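You operate a simulated robot arm through the tools that you are given. There is no shell and no other tool.

The job below is to be done with a simulated robot arm. You get a single attempt, and the scene is never put back.

TASK
Bend the tube in the bender to the job card's angle.
Fine: latch shut before the pull; then arm back, latch open and the tube on the white plate.

It is judged by the outcome, as a careful person would: the job done as asked, and still so three seconds after it is handed in. It fails if anything else is knocked over, pushed out of place, dropped, spilled or broken.

THE ROBOT
A 7-joint arm with a two-finger parallel gripper, fixed in place. Base frame: the origin is on the floor under the middle of its stand, x ahead of it, y to its left, z up; the work surface is at about z = 850. Lengths are in mm, angles in degrees, forces in N, time in s.
It reaches about 1247 mm from its shoulder. Its first joint turns from -132.0 to 132.0 degrees. Payload 3.91 kg.
The TCP is the grasp point between the finger pads, 30 mm short of the fingertips. In the tool frame z runs along the fingers and y along their closing line. The gripper opens to 110 mm. The fingers are 20 mm wide and 10 mm thick; the gripper's body (48 by 112 mm) begins 55 mm behind the TCP.
Orientation is told as [roll, pitch, yaw] about the base's x, y, z axes, in that order, counted from this pose: with the fingers straight down and closing along the base's y, the tool's x points along the base's -x, its y along +y and its z along -z.

THE INTERFACE
- The arm moves only by the tool play_rows. Its argument "series" is text: rows parted by semicolons, each of 7 numbers parted by spaces: the shift along the tool's x, y, z in units of 25 mm (1.0 is 25 mm), then the turn, a rotation vector about the tool's x, y, z in units of 6 degrees (1.0 is 6 degrees), then the gripper command, from -1 (fully open) to 1 (shut), values between in proportion. In form: x y z rx ry rz jaw; .... A call has 1 to 20 rows; each row shifts and turns the commanded pose from where the row before left it, along the tool's axes as they then stand. A call with a number of a shift or a turn outside -1 to 1 is refused whole. Each row takes 0.2 s and may step no farther than 50 mm and 8.6 degrees from the row before; otherwise, or with a gripper value out of range, the whole call is refused. A pose out of reach is approached as far as the arm can. The call stops where the force on the tool passes 50 N (or 10 N more than at its start, if that is more) or the arm is blocked; 0.2 s more then pass. Each finger travels about 108 mm/s and halts on what it meets, pressing with about 36 N; the grip force reading is that of the motor and also rises with nothing between the fingers. The clock runs only during rows and for 0.2 s after the last one: add rows that do not move to give the fingers time. It gives the time, the measured TCP pose, the force on the tool (base axes), the opening and the grip force at its end, in the units of the frame above (readings bear some noise), with the torque about the TCP (base axes, N m) and any sound that the robot's microphone picked up.
- Cameras (640 x 400 px; columns grow to the right, rows downward): "scene" is fixed at [220.5, 649.4, 1417.8]; the picture's right is [-0.43, -0.90, 0.00], its down [-0.76, 0.37, -0.54] and it looks along [0.48, -0.23, -0.84] (base axes); focal length 362 px, centre (320, 200). "wrist" rides on the gripper at [72, 17, -103] in the tool frame; the picture's right is [-0.23, 0.97, 0.00], its down [-0.76, -0.18, -0.62] and it looks along [-0.61, -0.14, 0.78] (tool axes); focal length 222 px, centre (320, 200). There is no depth. A picture from a camera that has moved, and an enlarged one, comes with that camera's place and axes in the base frame and with its lens.
- get_image(camera): a new picture of that camera. It takes no simulated time.
- close_up(camera, box): a new picture of the part [left, top, right, bottom] of that camera's present view, enlarged. It takes no simulated time.
- hand_in(): hands the job in; it is judged then, once.

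Nothing tells you positions but the pictures and the camera data. Unless the task says otherwise, let go and move clear before handing in.

The tools are called after "Emit:" by a JSON object that holds its "name" and its "arguments". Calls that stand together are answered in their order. play_rows: Moves the arm, as the interface text tells. Its arguments: {"type":"object","properties":{"series":{"type":"string"}},"required":["series"]} The other tools are called the same way: get_image (camera) takes a picture; close_up (camera, box) takes an enlarged picture of a part of a camera's view; hand_in () hands the job in.

At the start:

```text
time_s: 0.0
position: [377.4, 394.0, 1078.4]
ee_rot: [0.0, 0.0, -0.1]
contact_force: [-0.6, 0.3, -0.1]
ft_torque: [-0.01, -0.03, -0.01]
width: 109.8
grip_force: 0.1
```

scene: 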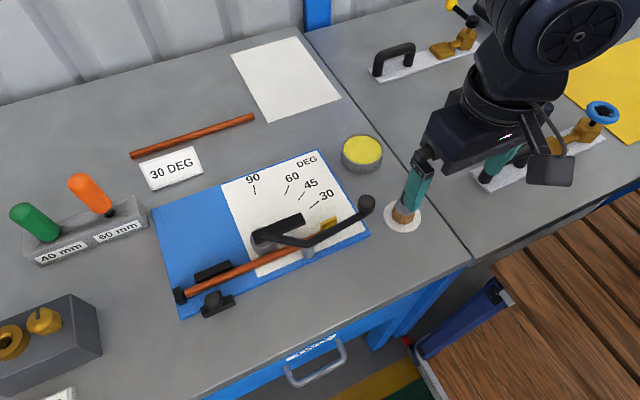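
wrist: 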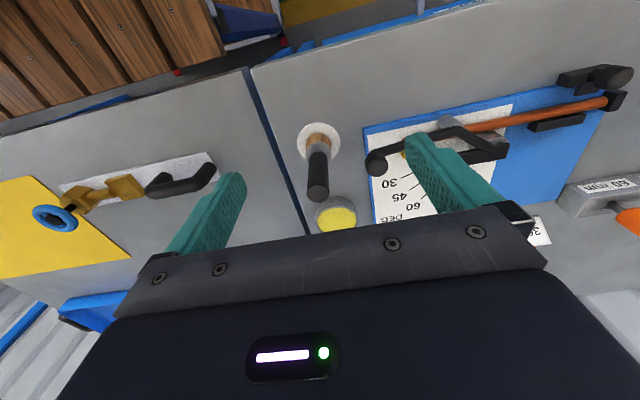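

I see a tube bender on a blue base with a 30 DEG job card, a tube in the bender, a white plate at the back, and other items around. First I'll look closer at the bender, its latch and the lever.

Emit:
{"name": "close_up", "arguments": {"camera": "scene", "box": [150, 140, 390, 330]}}

Emit:
{"name": "close_up", "arguments": {"camera": "scene", "box": [160, 240, 280, 330]}}

Emit:
{"name": "close_up", "arguments": {"camera": "scene", "box": [120, 20, 360, 200]}}

Emit:
{"name": "close_up", "arguments": {"camera": "wrist", "box": [350, 50, 640, 250]}}

```text
2.11 times, centred on (270, 235) of scene
camera zoom: at [220.5, 649.4, 1417.8], right [-0.43, -0.9, 0.0], down [-0.76, 0.37, -0.54], along [0.48, -0.23, -0.84], focal length 762 px, centre (425, 126)
```

zoom: 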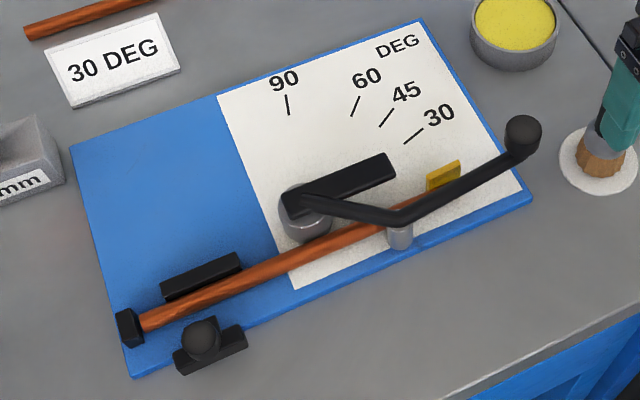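

```text
4.44 times, centred on (220, 285) of scene
camera zoom: at [220.5, 649.4, 1417.8], right [-0.43, -0.9, 0.0], down [-0.76, 0.37, -0.54], along [0.48, -0.23, -0.84], focal length 1609 px, centre (764, -178)
```

zoom: 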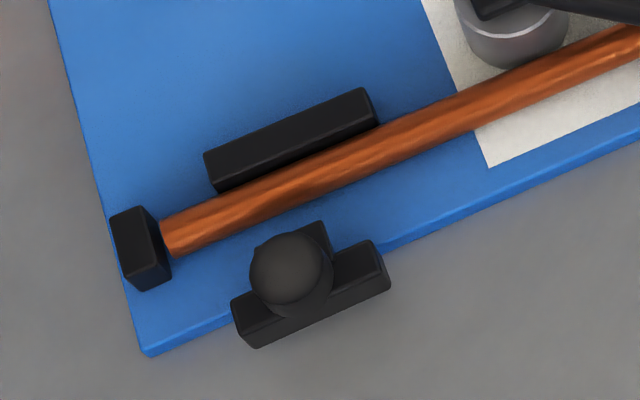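

```text
2.22 times, centred on (240, 110) of scene
camera zoom: at [220.5, 649.4, 1417.8], right [-0.43, -0.9, 0.0], down [-0.76, 0.37, -0.54], along [0.48, -0.23, -0.84], focal length 804 px, centre (498, 400)
```

zoom: 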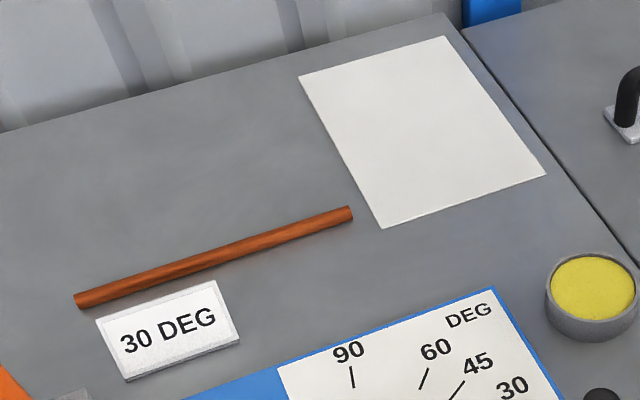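

```text
2.00 times, centred on (495, 150) of wrist
camera zoom: at [304.9, 412.0, 1180.6], right [0.23, 0.97, 0.0], down [0.76, -0.18, 0.62], along [0.61, -0.14, -0.78], focal length 444 px, centre (-30, 300)
```

zoom: 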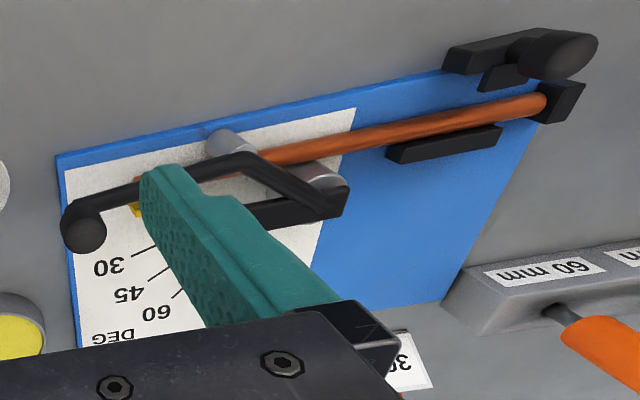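

The bender's base spans about x 440–650, y 446–777. The latch knob is near (427, 719, 905), the lever knob near (462, 450, 926), and a tall item stands near (446, 377) that I must avoid. I'll move the wrist camera over the bender for a better look.

Emit:
{"name": "play_rows", "arguments": {"series": "0.2 1 0 0 0 0 -1; 0.2 1 0 0 0 0 -1; 0.2 1 0 0 0 0 -1; 0.2 1 0 0 0 0 -1; 0.2 1 0 0 0 0 -1; 0 1 0 0 0 0 -1; 0 1 0 0 0 0 -1; 0 1 0 0 0 0 -1; 0 1 0 0 0 0 -1; 0 1 0 0 0 0 -1; 0 0 0 0 0 0 -1"}}

Emit:
{"name": "get_image", "arguments": {"camera": "wrist"}}

Emit:
{"name": "get_image", "arguments": {"camera": "scene"}}

```text
time_s: 2.4
position: [351.3, 644.4, 1077.3]
ee_rot: [0.0, 0.0, 0.0]
contact_force: [0.3, -0.2, -0.5]
ft_torque: [0.0, 0.0, -0.02]
width: 109.8
grip_force: 0.1
```

```text
taken
camera wrist: at [279.2, 662.5, 1180.4], right [0.23, 0.97, 0.0], down [0.76, -0.18, 0.62], along [0.61, -0.14, -0.78], focal length 222 px, centre (320, 200)
```

wrist: 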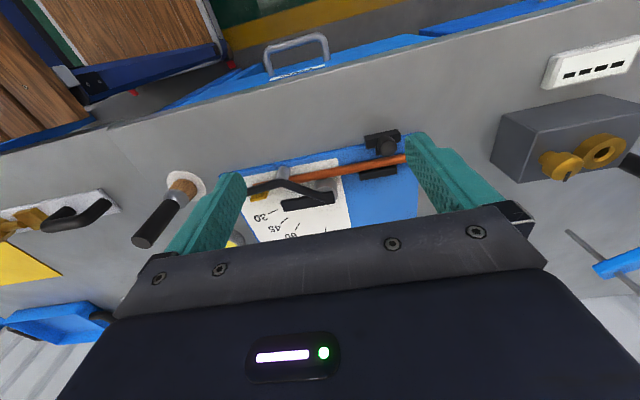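

```text
taken
```

scene: 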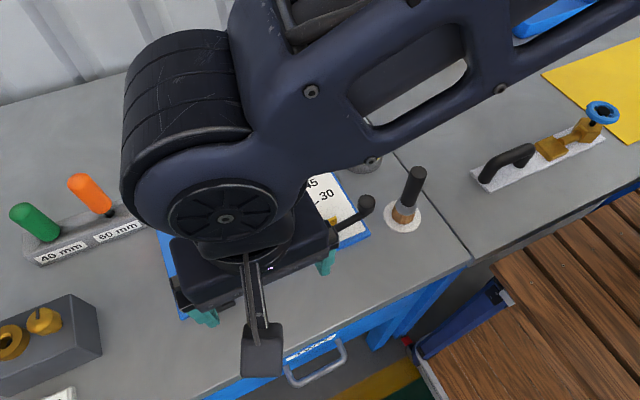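

The wrist camera now sees the bender between the fingers. I'll enlarge that view.

Emit:
{"name": "close_up", "arguments": {"camera": "wrist", "box": [230, 115, 430, 240]}}

Emit:
{"name": "close_up", "arguments": {"camera": "wrist", "box": [340, 115, 440, 180]}}

Emit:
{"name": "close_up", "arguments": {"camera": "wrist", "box": [235, 150, 345, 220]}}

```text
3.20 times, centred on (330, 178) of wrist
camera zoom: at [279.2, 662.5, 1180.4], right [0.23, 0.97, 0.0], down [0.76, -0.18, 0.62], along [0.61, -0.14, -0.78], focal length 711 px, centre (288, 272)
```

zoom: 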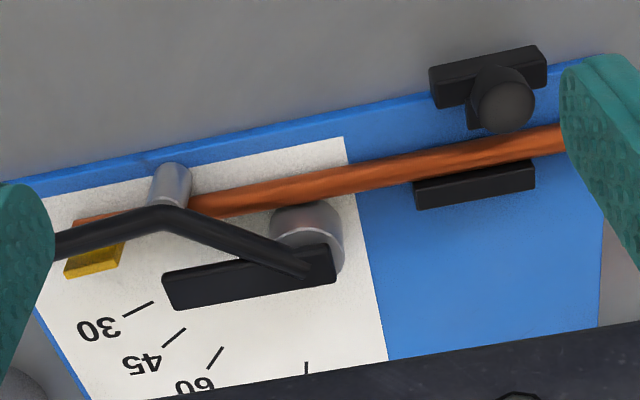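

```text
6.15 times, centred on (390, 148) of wrist
camera zoom: at [279.2, 662.5, 1180.4], right [0.23, 0.97, 0.0], down [0.76, -0.18, 0.62], along [0.61, -0.14, -0.78], focal length 1367 px, centre (-111, 523)
```

zoom: 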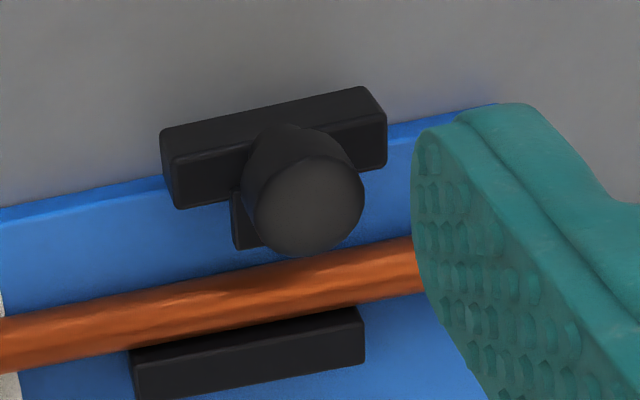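

```text
5.71 times, centred on (290, 185) of wrist
camera zoom: at [279.2, 662.5, 1180.4], right [0.23, 0.97, 0.0], down [0.76, -0.18, 0.62], along [0.61, -0.14, -0.78], focal length 1269 px, centre (491, 286)
```

zoom: 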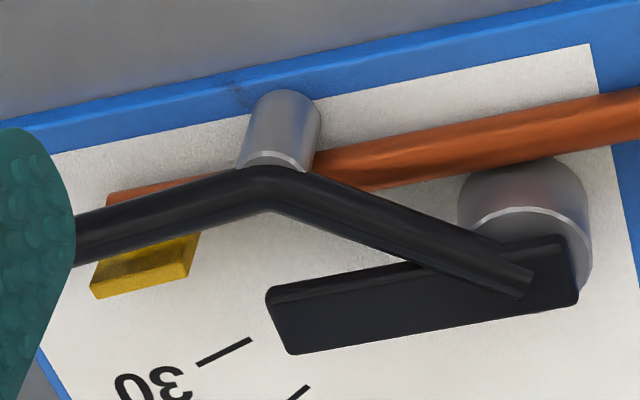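

The latch is a slide with a domed knob: its pad sits at a gap from the tube, opposite a fixed anvil, so it is open and should close by sliding toward +x. I'll go nearer to inspect it.

Emit:
{"name": "play_rows", "arguments": {"series": "-0.2 0.65 1 0 0 0 -1; -0.2 0.65 1 0 0 0 -1; -0.2 0.65 1 0 0 0 -1; -0.2 0.65 1 0 0 0 -1; -0.2 0.65 1 0 0 0 -1; 0 0 0 0 0 0 -1"}}

Emit:
{"name": "get_image", "arguments": {"camera": "wrist"}}

Emit:
{"name": "close_up", "arguments": {"camera": "wrist", "box": [240, 100, 400, 200]}}

```text
time_s: 3.8
position: [377.0, 724.8, 952.6]
ee_rot: [0.2, 0.0, 0.0]
contact_force: [-0.1, 0.2, 0.2]
ft_torque: [0.0, 0.01, 0.01]
width: 110.1
grip_force: 0.0
```

```text
taken
camera wrist: at [304.2, 743.1, 1055.9], right [0.23, 0.97, 0.0], down [0.76, -0.18, 0.62], along [0.61, -0.14, -0.78], focal length 222 px, centre (320, 200)
```

wrist: 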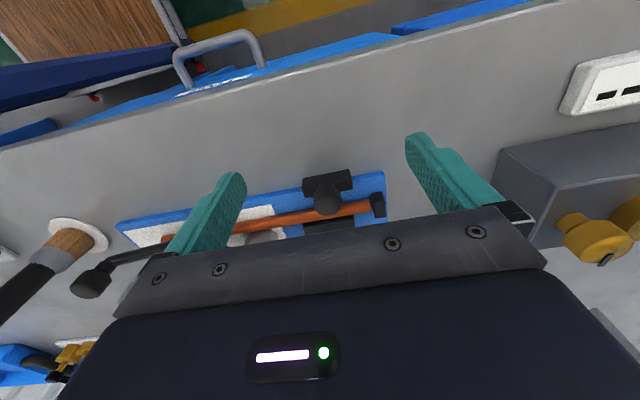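

```text
4.00 times, centred on (320, 150) of wrist
camera zoom: at [304.2, 743.1, 1055.9], right [0.23, 0.97, 0.0], down [0.76, -0.18, 0.62], along [0.61, -0.14, -0.78], focal length 888 px, centre (320, 400)
```

zoom: 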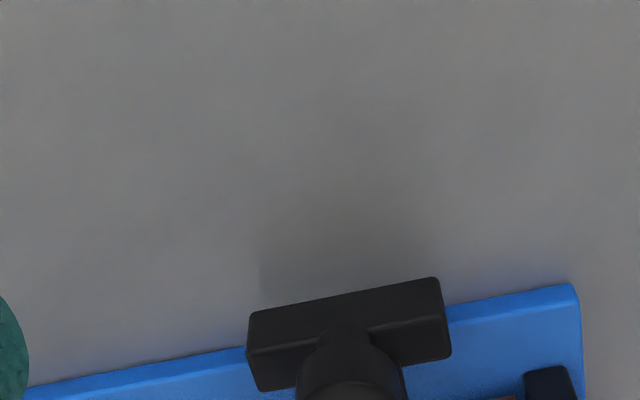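

Emit:
{"name": "close_up", "arguments": {"camera": "wrist", "box": [270, 155, 410, 245]}}

Emit:
{"name": "close_up", "arguments": {"camera": "wrist", "box": [60, 170, 300, 320]}}

```text
4.44 times, centred on (340, 200) of wrist
camera zoom: at [304.2, 743.1, 1055.9], right [0.23, 0.97, 0.0], down [0.76, -0.18, 0.62], along [0.61, -0.14, -0.78], focal length 987 px, centre (231, 200)
```

zoom: 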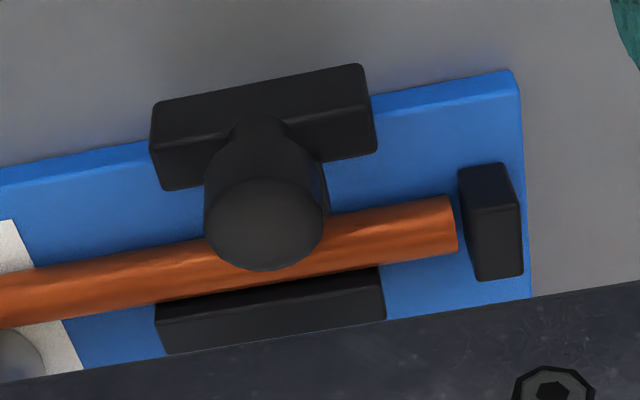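

```text
2.67 times, centred on (180, 245) of wrist
camera zoom: at [304.2, 743.1, 1055.9], right [0.23, 0.97, 0.0], down [0.76, -0.18, 0.62], along [0.61, -0.14, -0.78], focal length 592 px, centre (693, 80)
```

zoom: 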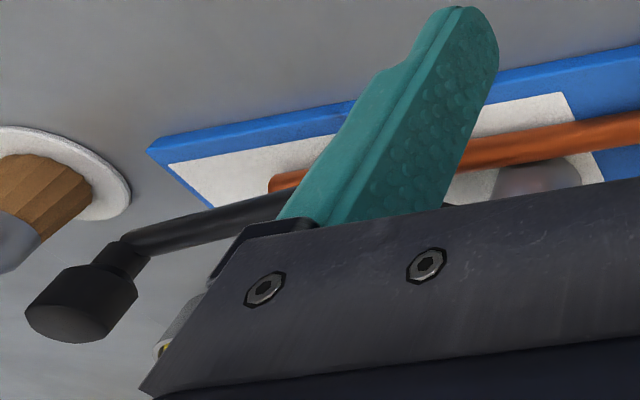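

The latch knob top is at about (427, 720, 906), about 24 mm wide, on a slide block whose top is near z 871. I'll put half-open fingers around it (closing along y) and check with a picture before gripping.

Emit:
{"name": "play_rows", "arguments": {"series": "0 0 -0.6 0 0 0 0; -0.5 -0.1 0 0 0 0 0; -0.8 -0.1 0 0 0 0 0; -0.7 0 0 0 0 0 0; 0 0 0 0 0 0 0"}}

Emit:
{"name": "get_image", "arguments": {"camera": "wrist"}}

Emit:
{"name": "get_image", "arguments": {"camera": "scene"}}

```text
time_s: 5.0
position: [427.4, 721.1, 967.6]
ee_rot: [0.1, -0.1, 0.0]
contact_force: [-0.4, 0.0, -0.4]
ft_torque: [0.03, 0.0, -0.02]
width: 55.1
grip_force: 0.0
```

```text
taken
camera wrist: at [354.7, 738.1, 1070.7], right [0.23, 0.97, 0.0], down [0.76, -0.18, 0.62], along [0.61, -0.14, -0.78], focal length 222 px, centre (320, 200)
```

wrist: 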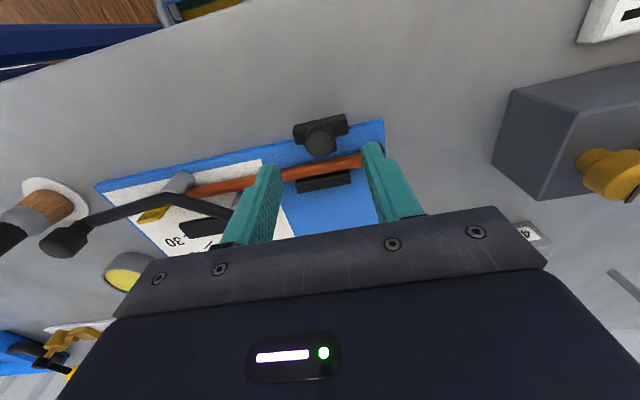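

```text
taken
```

scene: 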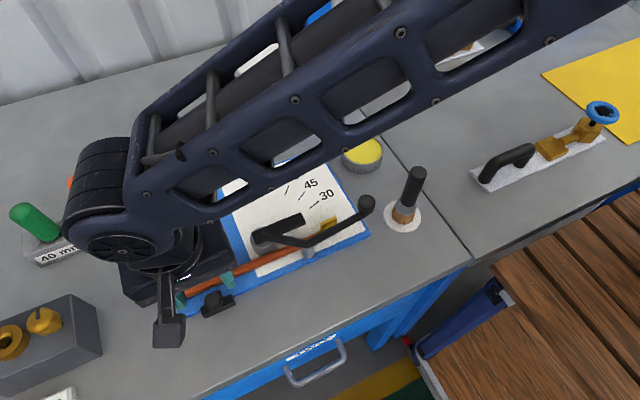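

The knob sits between the open fingers at about (426, 721). I'll lower to z ≈ 908 and close gently on it.

Emit:
{"name": "play_rows", "arguments": {"series": "0 0 0.8 0 0 0 0; 0 0 0.8 0 0 0 0; 0 0 0.7 0 0 0 0; 0 0 0 0 0 0 0"}}

Emit:
{"name": "get_image", "arguments": {"camera": "wrist"}}

Emit:
{"name": "close_up", "arguments": {"camera": "scene", "box": [150, 230, 290, 330]}}

```text
time_s: 6.0
position: [427.1, 720.2, 909.5]
ee_rot: [0.0, 0.0, 0.0]
contact_force: [0.3, -0.7, -0.1]
ft_torque: [-0.01, -0.01, 0.02]
width: 54.7
grip_force: 0.0
```

```text
taken
camera wrist: at [354.5, 738.2, 1012.6], right [0.23, 0.97, 0.0], down [0.76, -0.18, 0.62], along [0.61, -0.14, -0.78], focal length 222 px, centre (320, 200)
```

wrist: 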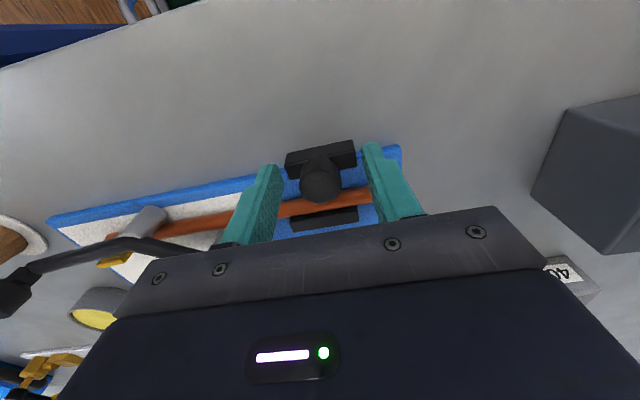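

```text
4.00 times, centred on (220, 280) of scene
camera zoom: at [220.5, 649.4, 1417.8], right [-0.43, -0.9, 0.0], down [-0.76, 0.37, -0.54], along [0.48, -0.23, -0.84], focal length 1448 px, centre (720, -120)
```

zoom: 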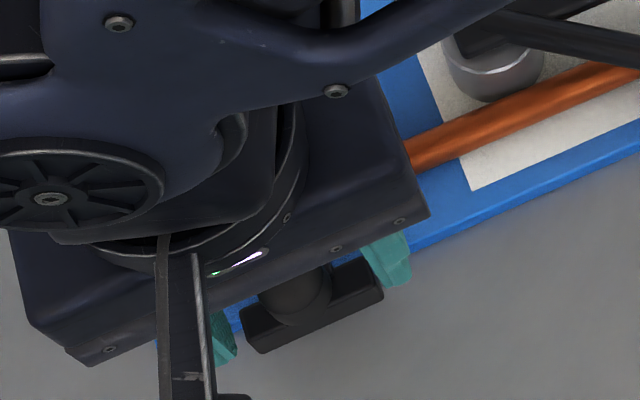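

The knob is between the fingers. Closing on it now.

Emit:
{"name": "play_rows", "arguments": {"series": "0 0 0 0 0 0 0.4; 0 0 0 0 0 0 0.7; 0 0 0 0 0 0 0.7"}}

```text
time_s: 6.8
position: [427.1, 720.6, 910.7]
ee_rot: [0.1, 0.1, 0.0]
contact_force: [-0.5, -3.0, 3.0]
ft_torque: [-0.46, -0.14, -0.01]
width: 23.8
grip_force: 45.0
```

Gripped at 23.8 mm. Now I'll slide the latch toward +x in small steps, watching the force.

Emit:
{"name": "play_rows", "arguments": {"series": "-0.15 0 0 0 0 0 0.7; -0.15 0 0 0 0 0 0.7; 0 0 0 0 0 0 0.7"}}

```text
time_s: 7.6
position: [434.9, 720.1, 909.8]
ee_rot: [-0.1, 0.0, 0.1]
contact_force: [-0.2, 6.5, -6.1]
ft_torque: [-0.25, -0.24, 0.04]
width: 23.8
grip_force: 45.0
```

Emit:
{"name": "play_rows", "arguments": {"series": "-0.15 0 0 0 0 0 0.7; -0.15 0 0 0 0 0 0.7; 0 0 0 0 0 0 0.7"}}

Emit:
{"name": "close_up", "arguments": {"camera": "wrist", "box": [240, 120, 420, 240]}}

```text
time_s: 8.4
position: [442.5, 720.4, 911.5]
ee_rot: [0.0, 0.0, 0.0]
contact_force: [-0.1, 2.7, -6.3]
ft_torque: [-0.32, 0.21, 0.12]
width: 23.8
grip_force: 45.3
```

```text
3.33 times, centred on (330, 180) of wrist
camera zoom: at [369.7, 738.1, 1012.8], right [0.23, 0.97, 0.0], down [0.76, -0.18, 0.62], along [0.61, -0.14, -0.78], focal length 740 px, centre (287, 267)
```

zoom: 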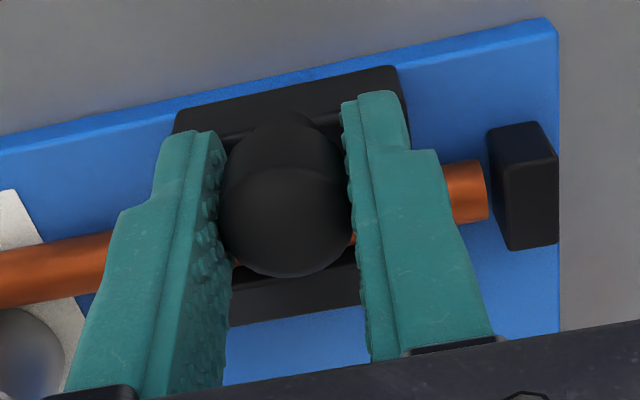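

The latch block is sliding freely on the base. I'll continue gently until it seats.

Emit:
{"name": "play_rows", "arguments": {"series": "-0.12 0 0 0 0 0 0.7; 0 0 0 0 0 0 0.7"}}

```text
time_s: 9.0
position: [445.7, 720.2, 910.2]
ee_rot: [0.1, 0.0, 0.0]
contact_force: [0.2, 12.6, -6.1]
ft_torque: [-0.16, 0.68, -0.01]
width: 23.5
grip_force: 44.7
```

Emit:
{"name": "play_rows", "arguments": {"series": "-0.12 0 0 0 0 0 0.7; 0 0 0 0 0 0 0.7"}}

Emit:
{"name": "close_up", "arguments": {"camera": "wrist", "box": [240, 120, 420, 240]}}

```text
time_s: 9.6
position: [449.6, 719.9, 910.5]
ee_rot: [0.0, 0.0, 0.0]
contact_force: [3.3, 14.2, -11.1]
ft_torque: [0.04, 0.37, -0.06]
width: 23.5
grip_force: 45.1
```

```text
3.33 times, centred on (330, 180) of wrist
camera zoom: at [376.6, 738.1, 1012.8], right [0.23, 0.97, 0.0], down [0.76, -0.18, 0.62], along [0.61, -0.14, -0.78], focal length 740 px, centre (287, 267)
```

zoom: 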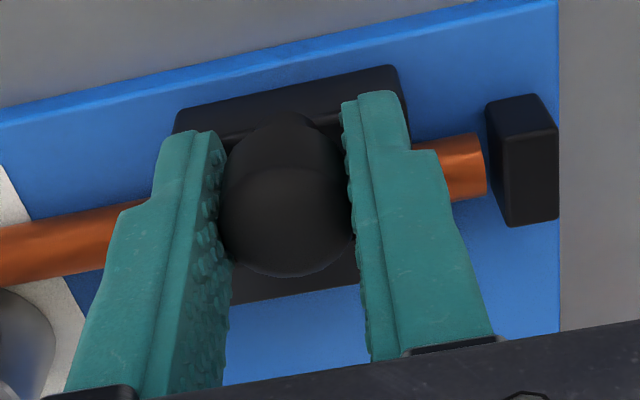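

Emit:
{"name": "play_rows", "arguments": {"series": "-0.1 0 0 0 0 0 0.7; 0 0 0 0 0 0 0.7"}}

```text
time_s: 10.2
position: [451.1, 719.6, 910.2]
ee_rot: [0.1, 0.1, 0.0]
contact_force: [7.5, 22.1, -10.9]
ft_torque: [0.15, 0.36, -0.07]
width: 23.4
grip_force: 45.0
```

Emit:
{"name": "close_up", "arguments": {"camera": "scene", "box": [150, 230, 290, 330]}}

Emit:
{"name": "close_up", "arguments": {"camera": "wrist", "box": [270, 130, 390, 210]}}

```text
4.00 times, centred on (220, 280) of scene
camera zoom: at [220.5, 649.4, 1417.8], right [-0.43, -0.9, 0.0], down [-0.76, 0.37, -0.54], along [0.48, -0.23, -0.84], focal length 1448 px, centre (720, -120)
```

zoom: 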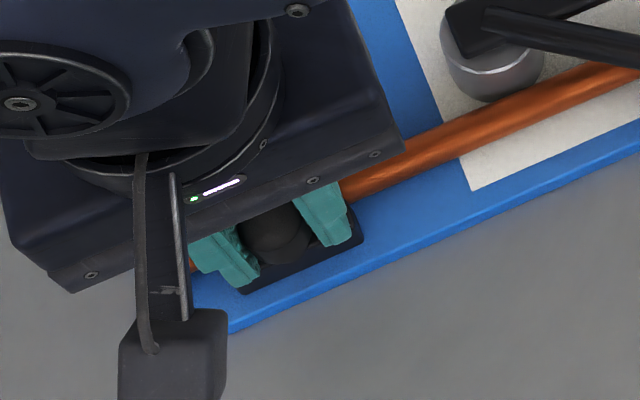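

```text
5.00 times, centred on (330, 170) of wrist
camera zoom: at [379.3, 738.0, 1012.8], right [0.23, 0.97, 0.0], down [0.76, -0.18, 0.62], along [0.61, -0.14, -0.78], focal length 1111 px, centre (270, 350)
```

zoom: 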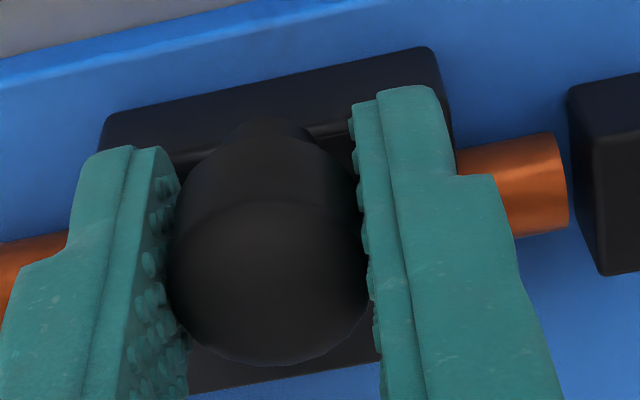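

Emit:
{"name": "play_rows", "arguments": {"series": "-0.1 0 0 0 0 0 0.7; 0 0 0 0 0 0 0.7"}}

```text
time_s: 10.8
position: [453.8, 721.2, 910.5]
ee_rot: [0.0, 0.0, 0.1]
contact_force: [-4.5, 19.7, -7.9]
ft_torque: [0.04, -0.71, 0.27]
width: 23.7
grip_force: 44.6
```

Emit:
{"name": "play_rows", "arguments": {"series": "-0.08 0 0 0 0 0 0.7; 0 0 0 0 0 0 0.7"}}

```text
time_s: 11.4
position: [453.4, 719.5, 909.9]
ee_rot: [0.0, 0.2, 0.2]
contact_force: [-21.3, 12.5, -7.1]
ft_torque: [0.61, 0.9, 0.23]
width: 23.6
grip_force: 45.0
```

The latch has met resistance (−21 N in x) at about 26 mm of travel. One slightly firmer nudge, then I'll check the picture.

Emit:
{"name": "play_rows", "arguments": {"series": "-0.05 0 0 0 0 0 0.7; 0 0 0 0 0 0 0.7"}}

Emit:
{"name": "close_up", "arguments": {"camera": "wrist", "box": [240, 120, 420, 240]}}

```text
time_s: 12.0
position: [456.3, 719.7, 910.5]
ee_rot: [0.0, -0.1, 0.0]
contact_force: [-33.6, 6.4, -6.3]
ft_torque: [0.45, 0.81, 0.13]
width: 24.0
grip_force: 45.4
```

```text
3.33 times, centred on (330, 180) of wrist
camera zoom: at [383.1, 738.0, 1013.3], right [0.23, 0.97, 0.0], down [0.76, -0.18, 0.62], along [0.61, -0.14, -0.78], focal length 740 px, centre (287, 267)
```

zoom: 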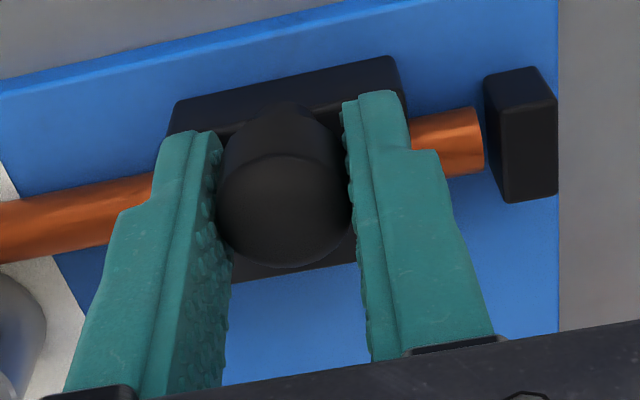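

The latch is hard against the tube. I'll open the fingers where they are and rise straight up, then look.

Emit:
{"name": "play_rows", "arguments": {"series": "0 0 0 0 0 0 0.3; 0 0 0 0 0 0 0; 0 0 0 0 0 0 0; 0 0 -0.6 0 0 0 0; 0 0 -1 0 0 0 0; 0 0 -1 0 0 0 0; 0 0 -1 0 0 0 0; 0 0 -1 0 0 0 0; 0 0 0 0 0 0 0"}}

Emit:
{"name": "get_image", "arguments": {"camera": "wrist"}}

Emit:
{"name": "get_image", "arguments": {"camera": "scene"}}

```text
time_s: 14.0
position: [457.7, 720.1, 1027.1]
ee_rot: [0.0, 0.0, 0.1]
contact_force: [-0.1, 0.4, -0.1]
ft_torque: [0.02, -0.01, 0.02]
width: 55.0
grip_force: 0.0
```

```text
taken
camera wrist: at [385.0, 737.8, 1128.7], right [0.23, 0.97, 0.0], down [0.76, -0.18, 0.62], along [0.61, -0.14, -0.78], focal length 222 px, centre (320, 200)
```

wrist: 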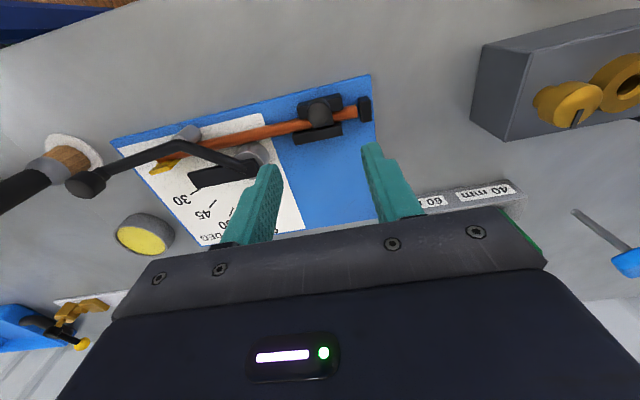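

```text
taken
```

scene: 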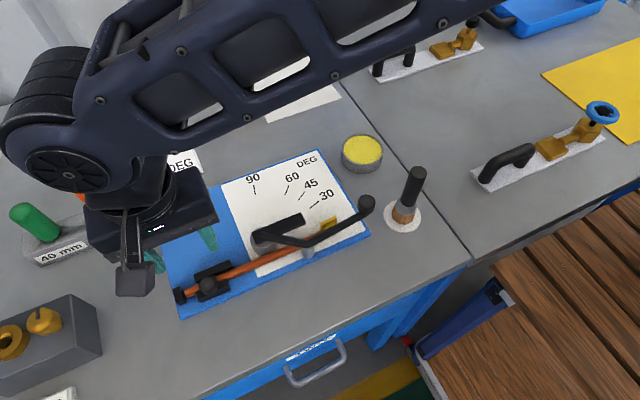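

Emit:
{"name": "close_up", "arguments": {"camera": "wrist", "box": [270, 70, 400, 160]}}

Emit:
{"name": "close_up", "arguments": {"camera": "wrist", "box": [60, 90, 310, 250]}}

Emit:
{"name": "close_up", "arguments": {"camera": "scene", "box": [230, 140, 390, 290]}}

Emit:
{"name": "close_up", "arguments": {"camera": "scene", "box": [160, 240, 280, 330]}}

```text
4.44 times, centred on (335, 115) of wrist
camera zoom: at [385.0, 737.8, 1128.7], right [0.23, 0.97, 0.0], down [0.76, -0.18, 0.62], along [0.61, -0.14, -0.78], focal length 987 px, centre (253, 578)
```

zoom: 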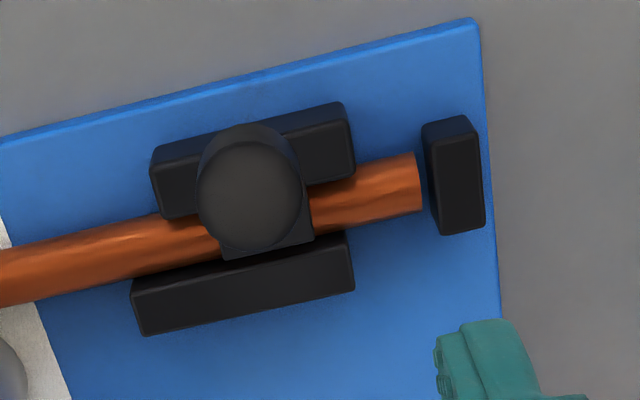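

```text
2.50 times, centred on (185, 170) of wrist
camera zoom: at [385.0, 737.8, 1128.7], right [0.23, 0.97, 0.0], down [0.76, -0.18, 0.62], along [0.61, -0.14, -0.78], focal length 555 px, centre (658, 275)
```

zoom: 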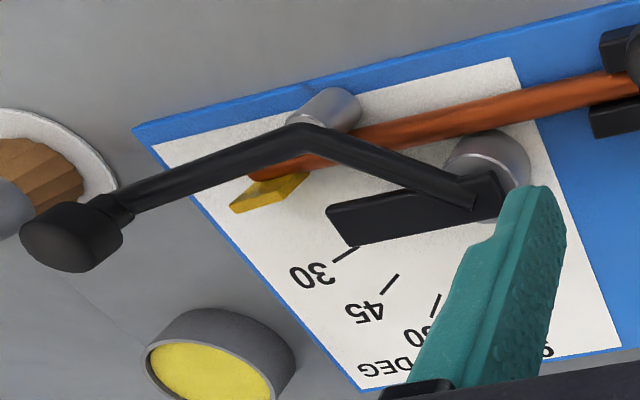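

```text
2.67 times, centred on (310, 215) of scene
camera zoom: at [220.5, 649.4, 1417.8], right [-0.43, -0.9, 0.0], down [-0.76, 0.37, -0.54], along [0.48, -0.23, -0.84], focal length 965 px, centre (347, 160)
```

zoom: 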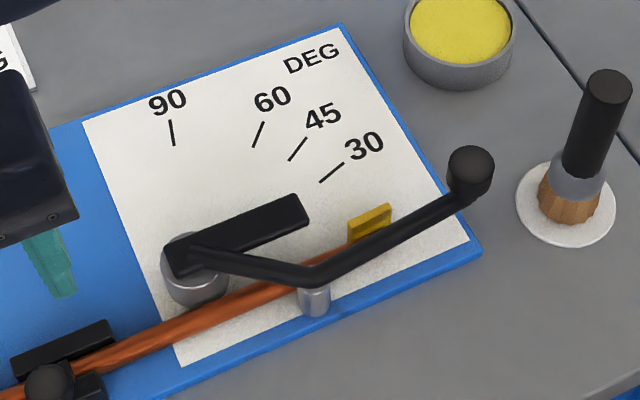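

```text
4.44 times, centred on (220, 285) of scene
camera zoom: at [220.5, 649.4, 1417.8], right [-0.43, -0.9, 0.0], down [-0.76, 0.37, -0.54], along [0.48, -0.23, -0.84], focal length 1609 px, centre (764, -178)
```

zoom: 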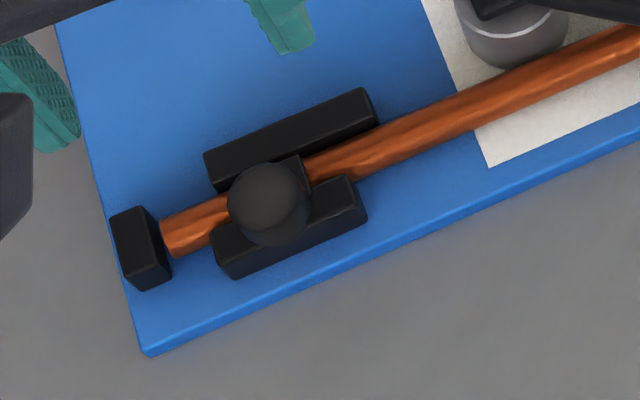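

The latch now clamps over the tube. The marks and geometry give a lever pivot near (500, 620), and the yellow pointer and lever knob lie on the same radial line (zero at about −12.6°; the 30 mark at about +17.4°). I'll turn the gripper 90° so its body stays clear of the standing brush, then go above the lever knob.

Emit:
{"name": "play_rows", "arguments": {"series": "0 0 -0.6 0 0 1 0; 0 0 0 0 0 1 0; 0 0 0 0 0 1 0; 0 0 0 0 0 1 0; 0 0 0 0 0 1 0; 0 0 0 0 0 1 0; 0 0 0 0 0 1 0; 0 0 0 0 0 1 0; 0 0 0 0 0 1 0; 0 0 0 0 0 1 0; 0 0 0 0 0 1 0; 0 0 0 0 0 1 0; 0 0 0 0 0 1 0; 0 0 0 0 0 1 0; 0 0 0 0 0 1 0; 0 0 0 0 0 0 0"}}

Emit:
{"name": "get_image", "arguments": {"camera": "scene"}}

```text
time_s: 17.4
position: [456.6, 720.5, 1039.9]
ee_rot: [-0.1, -0.1, -90.0]
contact_force: [0.2, -0.5, 0.6]
ft_torque: [0.01, 0.0, 0.02]
width: 55.0
grip_force: 0.0
```

```text
taken
```

scene: 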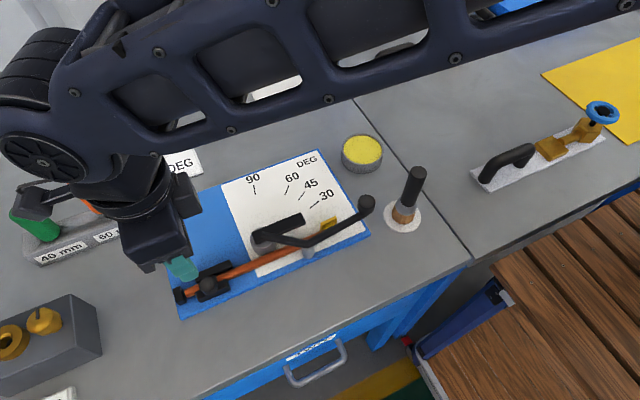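

Yaw is now −90°. Moving along −y toward the lever knob, staying high.

Emit:
{"name": "play_rows", "arguments": {"series": "-1 0 0 0 0 0 0; -1 0 0 0 0 0 0; -1 0 0 0 0 0 0; -1 0 0 0 0 0 0; -1 0 0 0 0 0 0; -1 0 0 0 0 0 0; -1 0 0 0 0 0 0; -1 0 0 0 0 0 0; -1 0 0 0 0 0 0; -0.6 0 0 0 0 0 0; 0 0 0 0 0 0 0"}}

Emit:
{"name": "get_image", "arguments": {"camera": "scene"}}

Emit:
{"name": "get_image", "arguments": {"camera": "wrist"}}

```text
time_s: 19.8
position: [456.4, 481.5, 1040.4]
ee_rot: [0.0, 0.0, -90.0]
contact_force: [0.7, -0.5, 0.2]
ft_torque: [0.01, -0.03, 0.01]
width: 55.1
grip_force: 0.0
```

```text
taken
```

scene: 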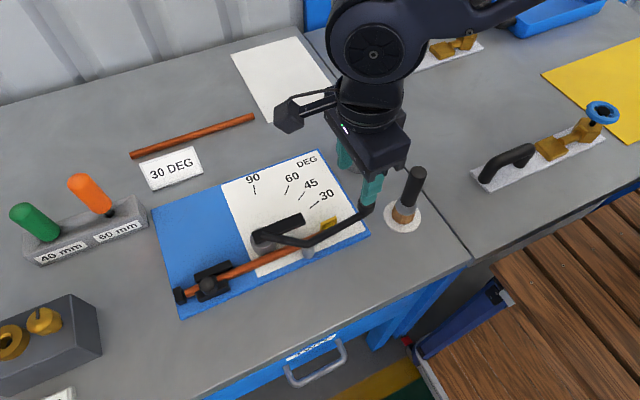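

```text
taken
camera wrist: at [473.9, 555.1, 1143.2], right [0.97, -0.23, 0.0], down [-0.18, -0.76, 0.62], along [-0.14, -0.61, -0.78], focal length 222 px, centre (320, 200)
```

wrist: 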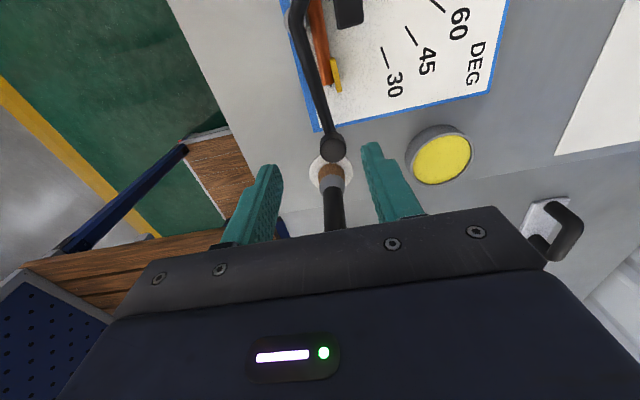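

Emit:
{"name": "close_up", "arguments": {"camera": "wrist", "box": [270, 60, 400, 210]}}

Emit:
{"name": "close_up", "arguments": {"camera": "scene", "box": [290, 160, 440, 260]}}

```text
2.67 times, centred on (335, 135) of wrist
camera zoom: at [473.9, 555.1, 1143.2], right [0.97, -0.23, 0.0], down [-0.18, -0.76, 0.62], along [-0.14, -0.61, -0.78], focal length 592 px, centre (280, 373)
```

zoom: 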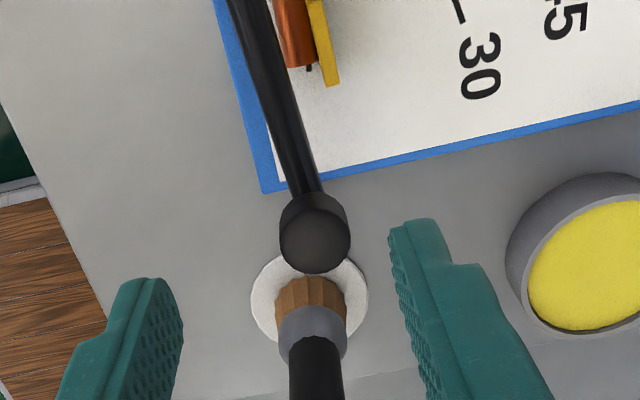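

```text
4.00 times, centred on (365, 210) of scene
camera zoom: at [220.5, 649.4, 1417.8], right [-0.43, -0.9, 0.0], down [-0.76, 0.37, -0.54], along [0.48, -0.23, -0.84], focal length 1448 px, centre (140, 160)
```

zoom: 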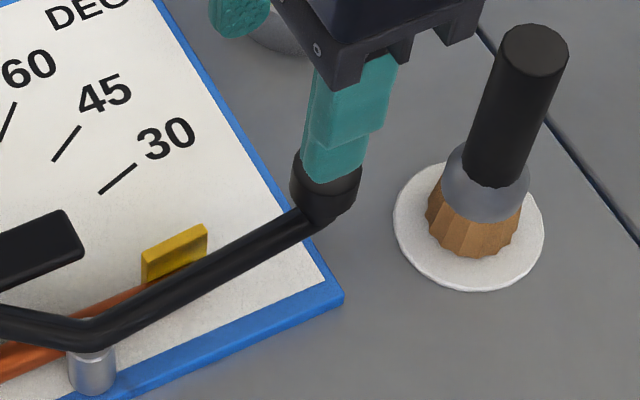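

The knob is about 28 mm wide, centred near (465, 451), top about z 926. I'll centre over it and lower with the fingers 55 mm apart.

Emit:
{"name": "play_rows", "arguments": {"series": "-0.6 0.16 0 0 0 0 0; -0.6 0.16 0 0 0 0 0; 0 0 1 0 0 0 0; 0 0 1 0 0 0 0; 0 0 0.8 0 0 0 0; 0 0 0 0 0 0 0"}}

Emit:
{"name": "get_image", "arguments": {"camera": "wrist"}}

Emit:
{"name": "close_up", "arguments": {"camera": "scene", "box": [290, 120, 440, 260]}}

```text
time_s: 21.2
position: [465.6, 451.6, 968.5]
ee_rot: [0.0, 0.0, -90.1]
contact_force: [-0.2, -0.1, 0.3]
ft_torque: [0.02, 0.03, 0.01]
width: 54.6
grip_force: 0.0
```

```text
taken
camera wrist: at [480.9, 524.9, 1072.1], right [0.97, -0.23, 0.0], down [-0.18, -0.76, 0.62], along [-0.14, -0.61, -0.78], focal length 222 px, centre (320, 200)
```

wrist: 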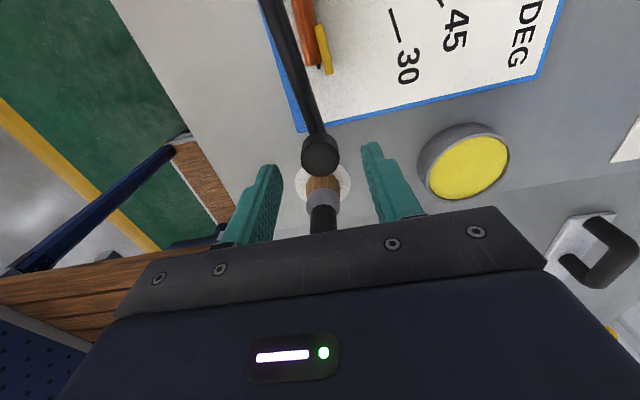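

```text
2.86 times, centred on (365, 190) of scene
camera zoom: at [220.5, 649.4, 1417.8], right [-0.43, -0.9, 0.0], down [-0.76, 0.37, -0.54], along [0.48, -0.23, -0.84], focal length 1034 px, centre (191, 229)
```

zoom: 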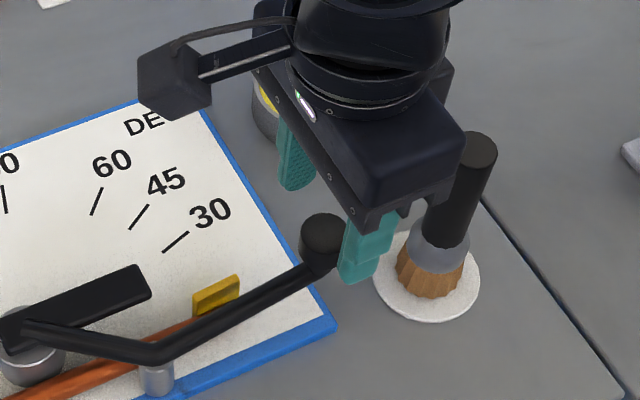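

Emit:
{"name": "play_rows", "arguments": {"series": "0 -0.03 0.7 0 0 0 0; 0 0 0.7 0 0 0 0; 0 0 0.5 0 0 0 0; 0 0 0 0 0 0 0"}}

Emit:
{"name": "get_image", "arguments": {"camera": "wrist"}}

Emit:
{"name": "close_up", "arguments": {"camera": "scene", "box": [290, 120, 440, 260]}}

```text
time_s: 22.2
position: [462.4, 449.9, 921.2]
ee_rot: [0.0, 0.0, -90.1]
contact_force: [-0.1, -0.6, 0.9]
ft_torque: [-0.03, 0.0, -0.03]
width: 55.0
grip_force: 0.1
```

```text
taken
camera wrist: at [479.4, 522.8, 1024.5], right [0.97, -0.23, 0.0], down [-0.18, -0.76, 0.62], along [-0.14, -0.61, -0.78], focal length 222 px, centre (320, 200)
```

wrist: 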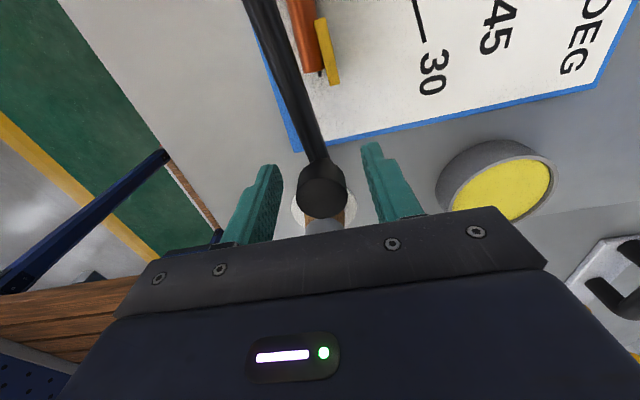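

```text
2.86 times, centred on (365, 190) of scene
camera zoom: at [220.5, 649.4, 1417.8], right [-0.43, -0.9, 0.0], down [-0.76, 0.37, -0.54], along [0.48, -0.23, -0.84], focal length 1034 px, centre (191, 229)
```

zoom: 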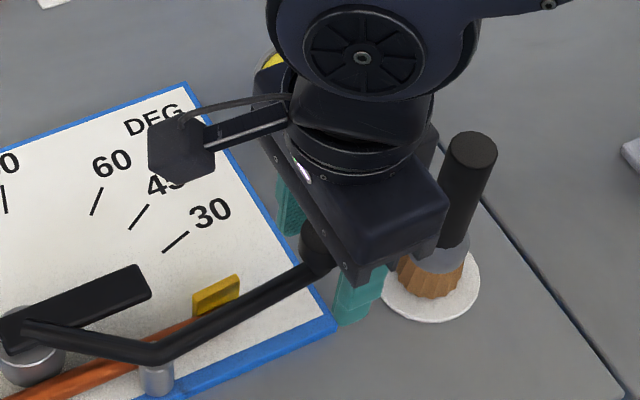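

The knob lies between the fingers; a small 2 mm centring correction, then close.

Emit:
{"name": "play_rows", "arguments": {"series": "0.06 0.07 0 0 0 0 0; 0 0 0 0 0 0 0.4; 0 0 0 0 0 0 0.65; 0 0 0 0 0 0 0.65"}}

```text
time_s: 23.2
position: [465.4, 451.1, 922.6]
ee_rot: [0.0, 0.0, -90.0]
contact_force: [1.1, -1.4, -0.1]
ft_torque: [-0.43, 0.56, -0.21]
width: 27.6
grip_force: 45.5
```

Gripped at 27.6 mm. I'll start swinging the lever toward +x along its arc about the pivot, first 4°.

Emit:
{"name": "play_rows", "arguments": {"series": "-0.0239 0.1184 0 0 0 -0.1667 0.65; -0.0239 0.1184 0 0 0 -0.1667 0.65; -0.0239 0.1184 0 0 0 -0.1667 0.65; -0.0239 0.1184 0 0 0 -0.1667 0.65; 0 0 0 0 0 0 0.65"}}

Emit:
{"name": "close_up", "arguments": {"camera": "scene", "box": [160, 130, 400, 330]}}

```text
time_s: 24.4
position: [479.0, 449.4, 922.5]
ee_rot: [-0.1, 0.1, -86.0]
contact_force: [-3.8, -14.9, -17.6]
ft_torque: [-0.53, -0.54, 0.11]
width: 27.7
grip_force: 44.7
```

```text
2.00 times, centred on (280, 230) of scene
camera zoom: at [220.5, 649.4, 1417.8], right [-0.43, -0.9, 0.0], down [-0.76, 0.37, -0.54], along [0.48, -0.23, -0.84], focal length 724 px, centre (400, 140)
```

zoom: 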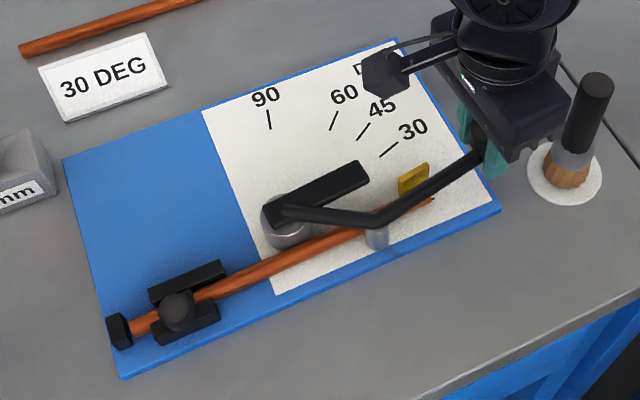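

The yellow pointer travels with the lever and the tube hasn't visibly bent yet. Continuing with small radial and height corrections to relieve side loads.

Emit:
{"name": "play_rows", "arguments": {"series": "-0.045 0.1184 0.02 0 0 -0.1667 0.65; -0.035 0.1184 0.01 0 0 -0.1667 0.65; -0.0239 0.1184 0 0 0 -0.1667 0.65; -0.0239 0.1184 0 0 0 -0.1667 0.65; 0 0 0 0 0 0 0.65"}}

Emit:
{"name": "close_up", "arguments": {"camera": "scene", "box": [160, 130, 400, 330]}}

```text
time_s: 25.6
position: [490.2, 448.3, 922.0]
ee_rot: [0.1, 0.1, -81.9]
contact_force: [-3.5, -0.3, -11.8]
ft_torque: [0.59, 0.71, 0.16]
width: 27.4
grip_force: 45.1
```

```text
2.00 times, centred on (280, 230) of scene
camera zoom: at [220.5, 649.4, 1417.8], right [-0.43, -0.9, 0.0], down [-0.76, 0.37, -0.54], along [0.48, -0.23, -0.84], focal length 724 px, centre (400, 140)
```

zoom: 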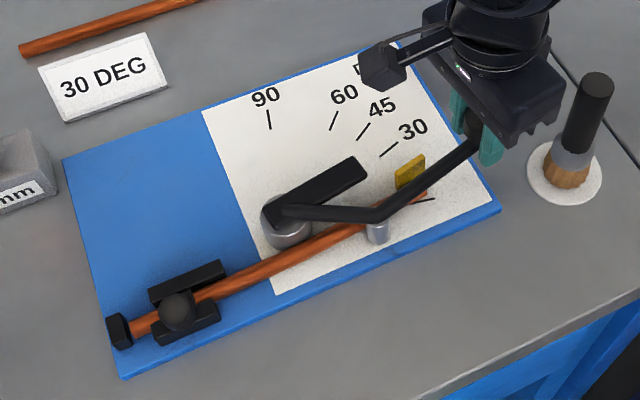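

A zero mark has appeared at about −12.3°, confirming the scale. The force stays low. Continuing another 6°.

Emit:
{"name": "play_rows", "arguments": {"series": "-0.0239 0.1184 0.01 0 0 -0.1667 0.65; -0.0239 0.1184 0.01 0 0 -0.1667 0.65; -0.0239 0.1184 0 0 0 -0.1667 0.65; -0.0239 0.1184 0 0 0 -0.1667 0.65; -0.0239 0.1184 0 0 0 -0.1667 0.65; -0.0239 0.1184 0 0 0 -0.1667 0.65; 0 0 0 0 0 0 0.65"}}

Emit:
{"name": "close_up", "arguments": {"camera": "scene", "box": [160, 130, 400, 330]}}

```text
time_s: 27.2
position: [508.5, 447.0, 923.7]
ee_rot: [0.1, 0.1, -76.0]
contact_force: [-2.9, 16.0, 12.0]
ft_torque: [0.42, 0.77, 0.03]
width: 27.5
grip_force: 44.9
```

```text
2.00 times, centred on (280, 230) of scene
camera zoom: at [220.5, 649.4, 1417.8], right [-0.43, -0.9, 0.0], down [-0.76, 0.37, -0.54], along [0.48, -0.23, -0.84], focal length 724 px, centre (400, 140)
```

zoom: 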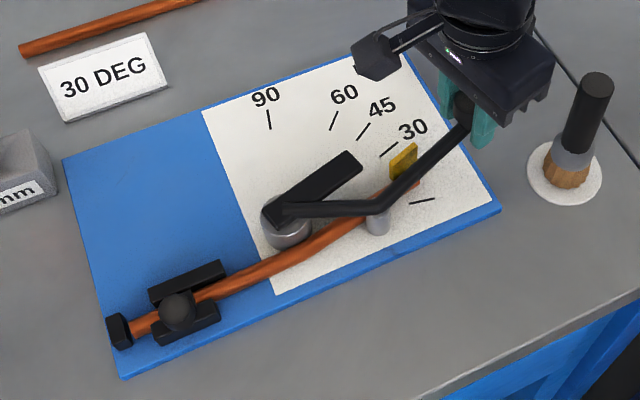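

The tube is bending; the pointer is around 14–15°. Continuing 8° more.

Emit:
{"name": "play_rows", "arguments": {"series": "-0.0139 0.1184 -0.01 0 0 -0.1667 0.65; -0.0139 0.1184 0 0 0 -0.1667 0.65; -0.0239 0.1184 0 0 0 -0.1667 0.65; -0.0239 0.1184 0 0 0 -0.1667 0.65; -0.0239 0.1184 0 0 0 -0.1667 0.65; -0.0239 0.1184 0 0 0 -0.1667 0.65; -0.0239 0.1184 0 0 0 -0.1667 0.65; -0.0239 0.1184 0 0 0 -0.1667 0.65; 0 0 0 0 0 0 0.65"}}

Emit:
{"name": "close_up", "arguments": {"camera": "scene", "box": [160, 130, 400, 330]}}

Emit:
{"name": "close_up", "arguments": {"camera": "wrist", "box": [220, 0, 480, 160]}}

```text
time_s: 29.2
position: [532.6, 449.3, 922.7]
ee_rot: [0.1, -0.1, -67.9]
contact_force: [-6.0, 11.7, 10.9]
ft_torque: [-0.3, 0.64, 0.28]
width: 27.8
grip_force: 44.6
```

```text
2.00 times, centred on (280, 230) of scene
camera zoom: at [220.5, 649.4, 1417.8], right [-0.43, -0.9, 0.0], down [-0.76, 0.37, -0.54], along [0.48, -0.23, -0.84], focal length 724 px, centre (400, 140)
```

zoom: 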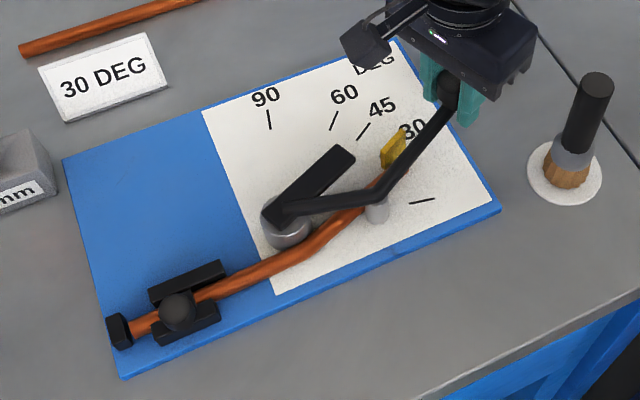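

```text
2.46 times, centred on (350, 80) of wrist
camera zoom: at [520.6, 525.1, 1025.1], right [0.99, 0.15, 0.0], down [0.12, -0.77, 0.62], along [0.1, -0.62, -0.78], focal length 547 px, centre (246, 495)
```

zoom: 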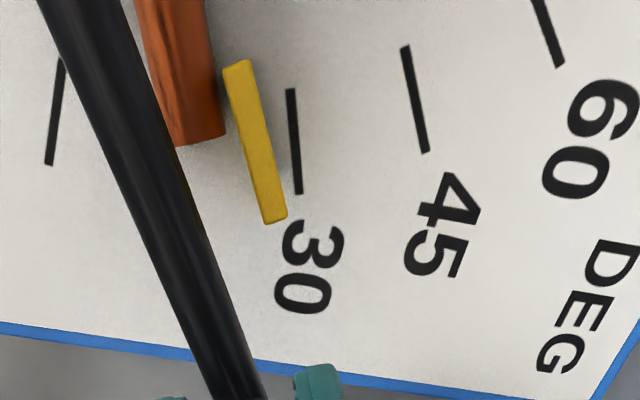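

Lever rotation is about 22°, and the tube follows. To avoid overbending I'll advance about 4° more, then back off and measure how the tube itself relaxes.

Emit:
{"name": "play_rows", "arguments": {"series": "-0.0139 0.1184 -0.01 0 0 -0.1667 0.65; -0.0139 0.1184 0 0 0 -0.1667 0.65; -0.0239 0.1184 0 0 0 -0.1667 0.65; -0.0239 0.1184 0 0 0 -0.1667 0.65; 0 0 0 0 0 0 0.65"}}

Emit:
{"name": "close_up", "arguments": {"camera": "wrist", "box": [220, 0, 480, 160]}}

Emit:
{"name": "close_up", "arguments": {"camera": "scene", "box": [240, 160, 390, 270]}}

```text
time_s: 30.4
position: [545.6, 453.0, 922.6]
ee_rot: [0.0, 0.0, -64.1]
contact_force: [-1.9, 2.7, -3.4]
ft_torque: [-0.08, 0.47, -0.04]
width: 27.7
grip_force: 44.7
```

```text
2.46 times, centred on (350, 80) of wrist
camera zoom: at [527.9, 526.9, 1025.0], right [0.97, 0.22, 0.0], down [0.17, -0.76, 0.62], along [0.14, -0.61, -0.78], focal length 547 px, centre (246, 495)
```

zoom: 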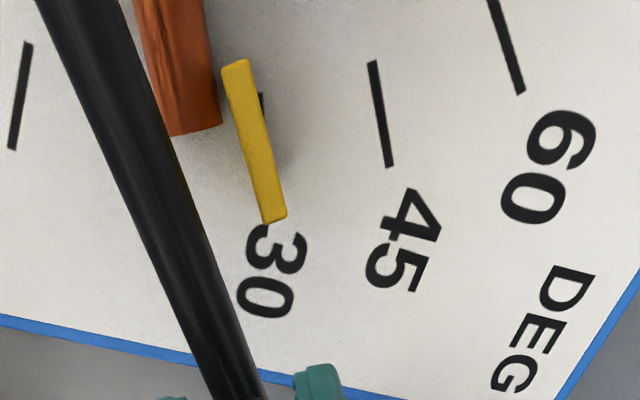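

```text
3.64 times, centred on (315, 215) of scene
camera zoom: at [220.5, 649.4, 1417.8], right [-0.43, -0.9, 0.0], down [-0.76, 0.37, -0.54], along [0.48, -0.23, -0.84], focal length 1316 px, centre (338, 146)
```

zoom: 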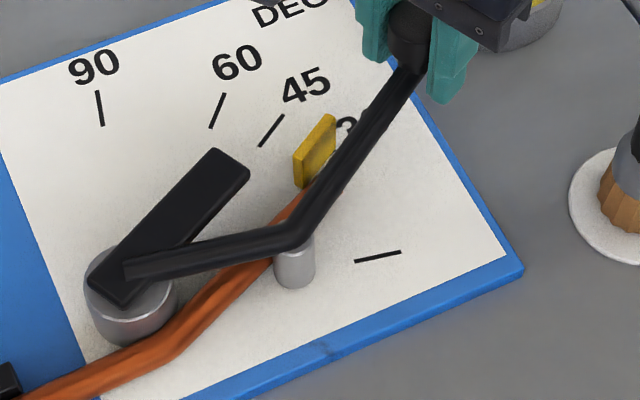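

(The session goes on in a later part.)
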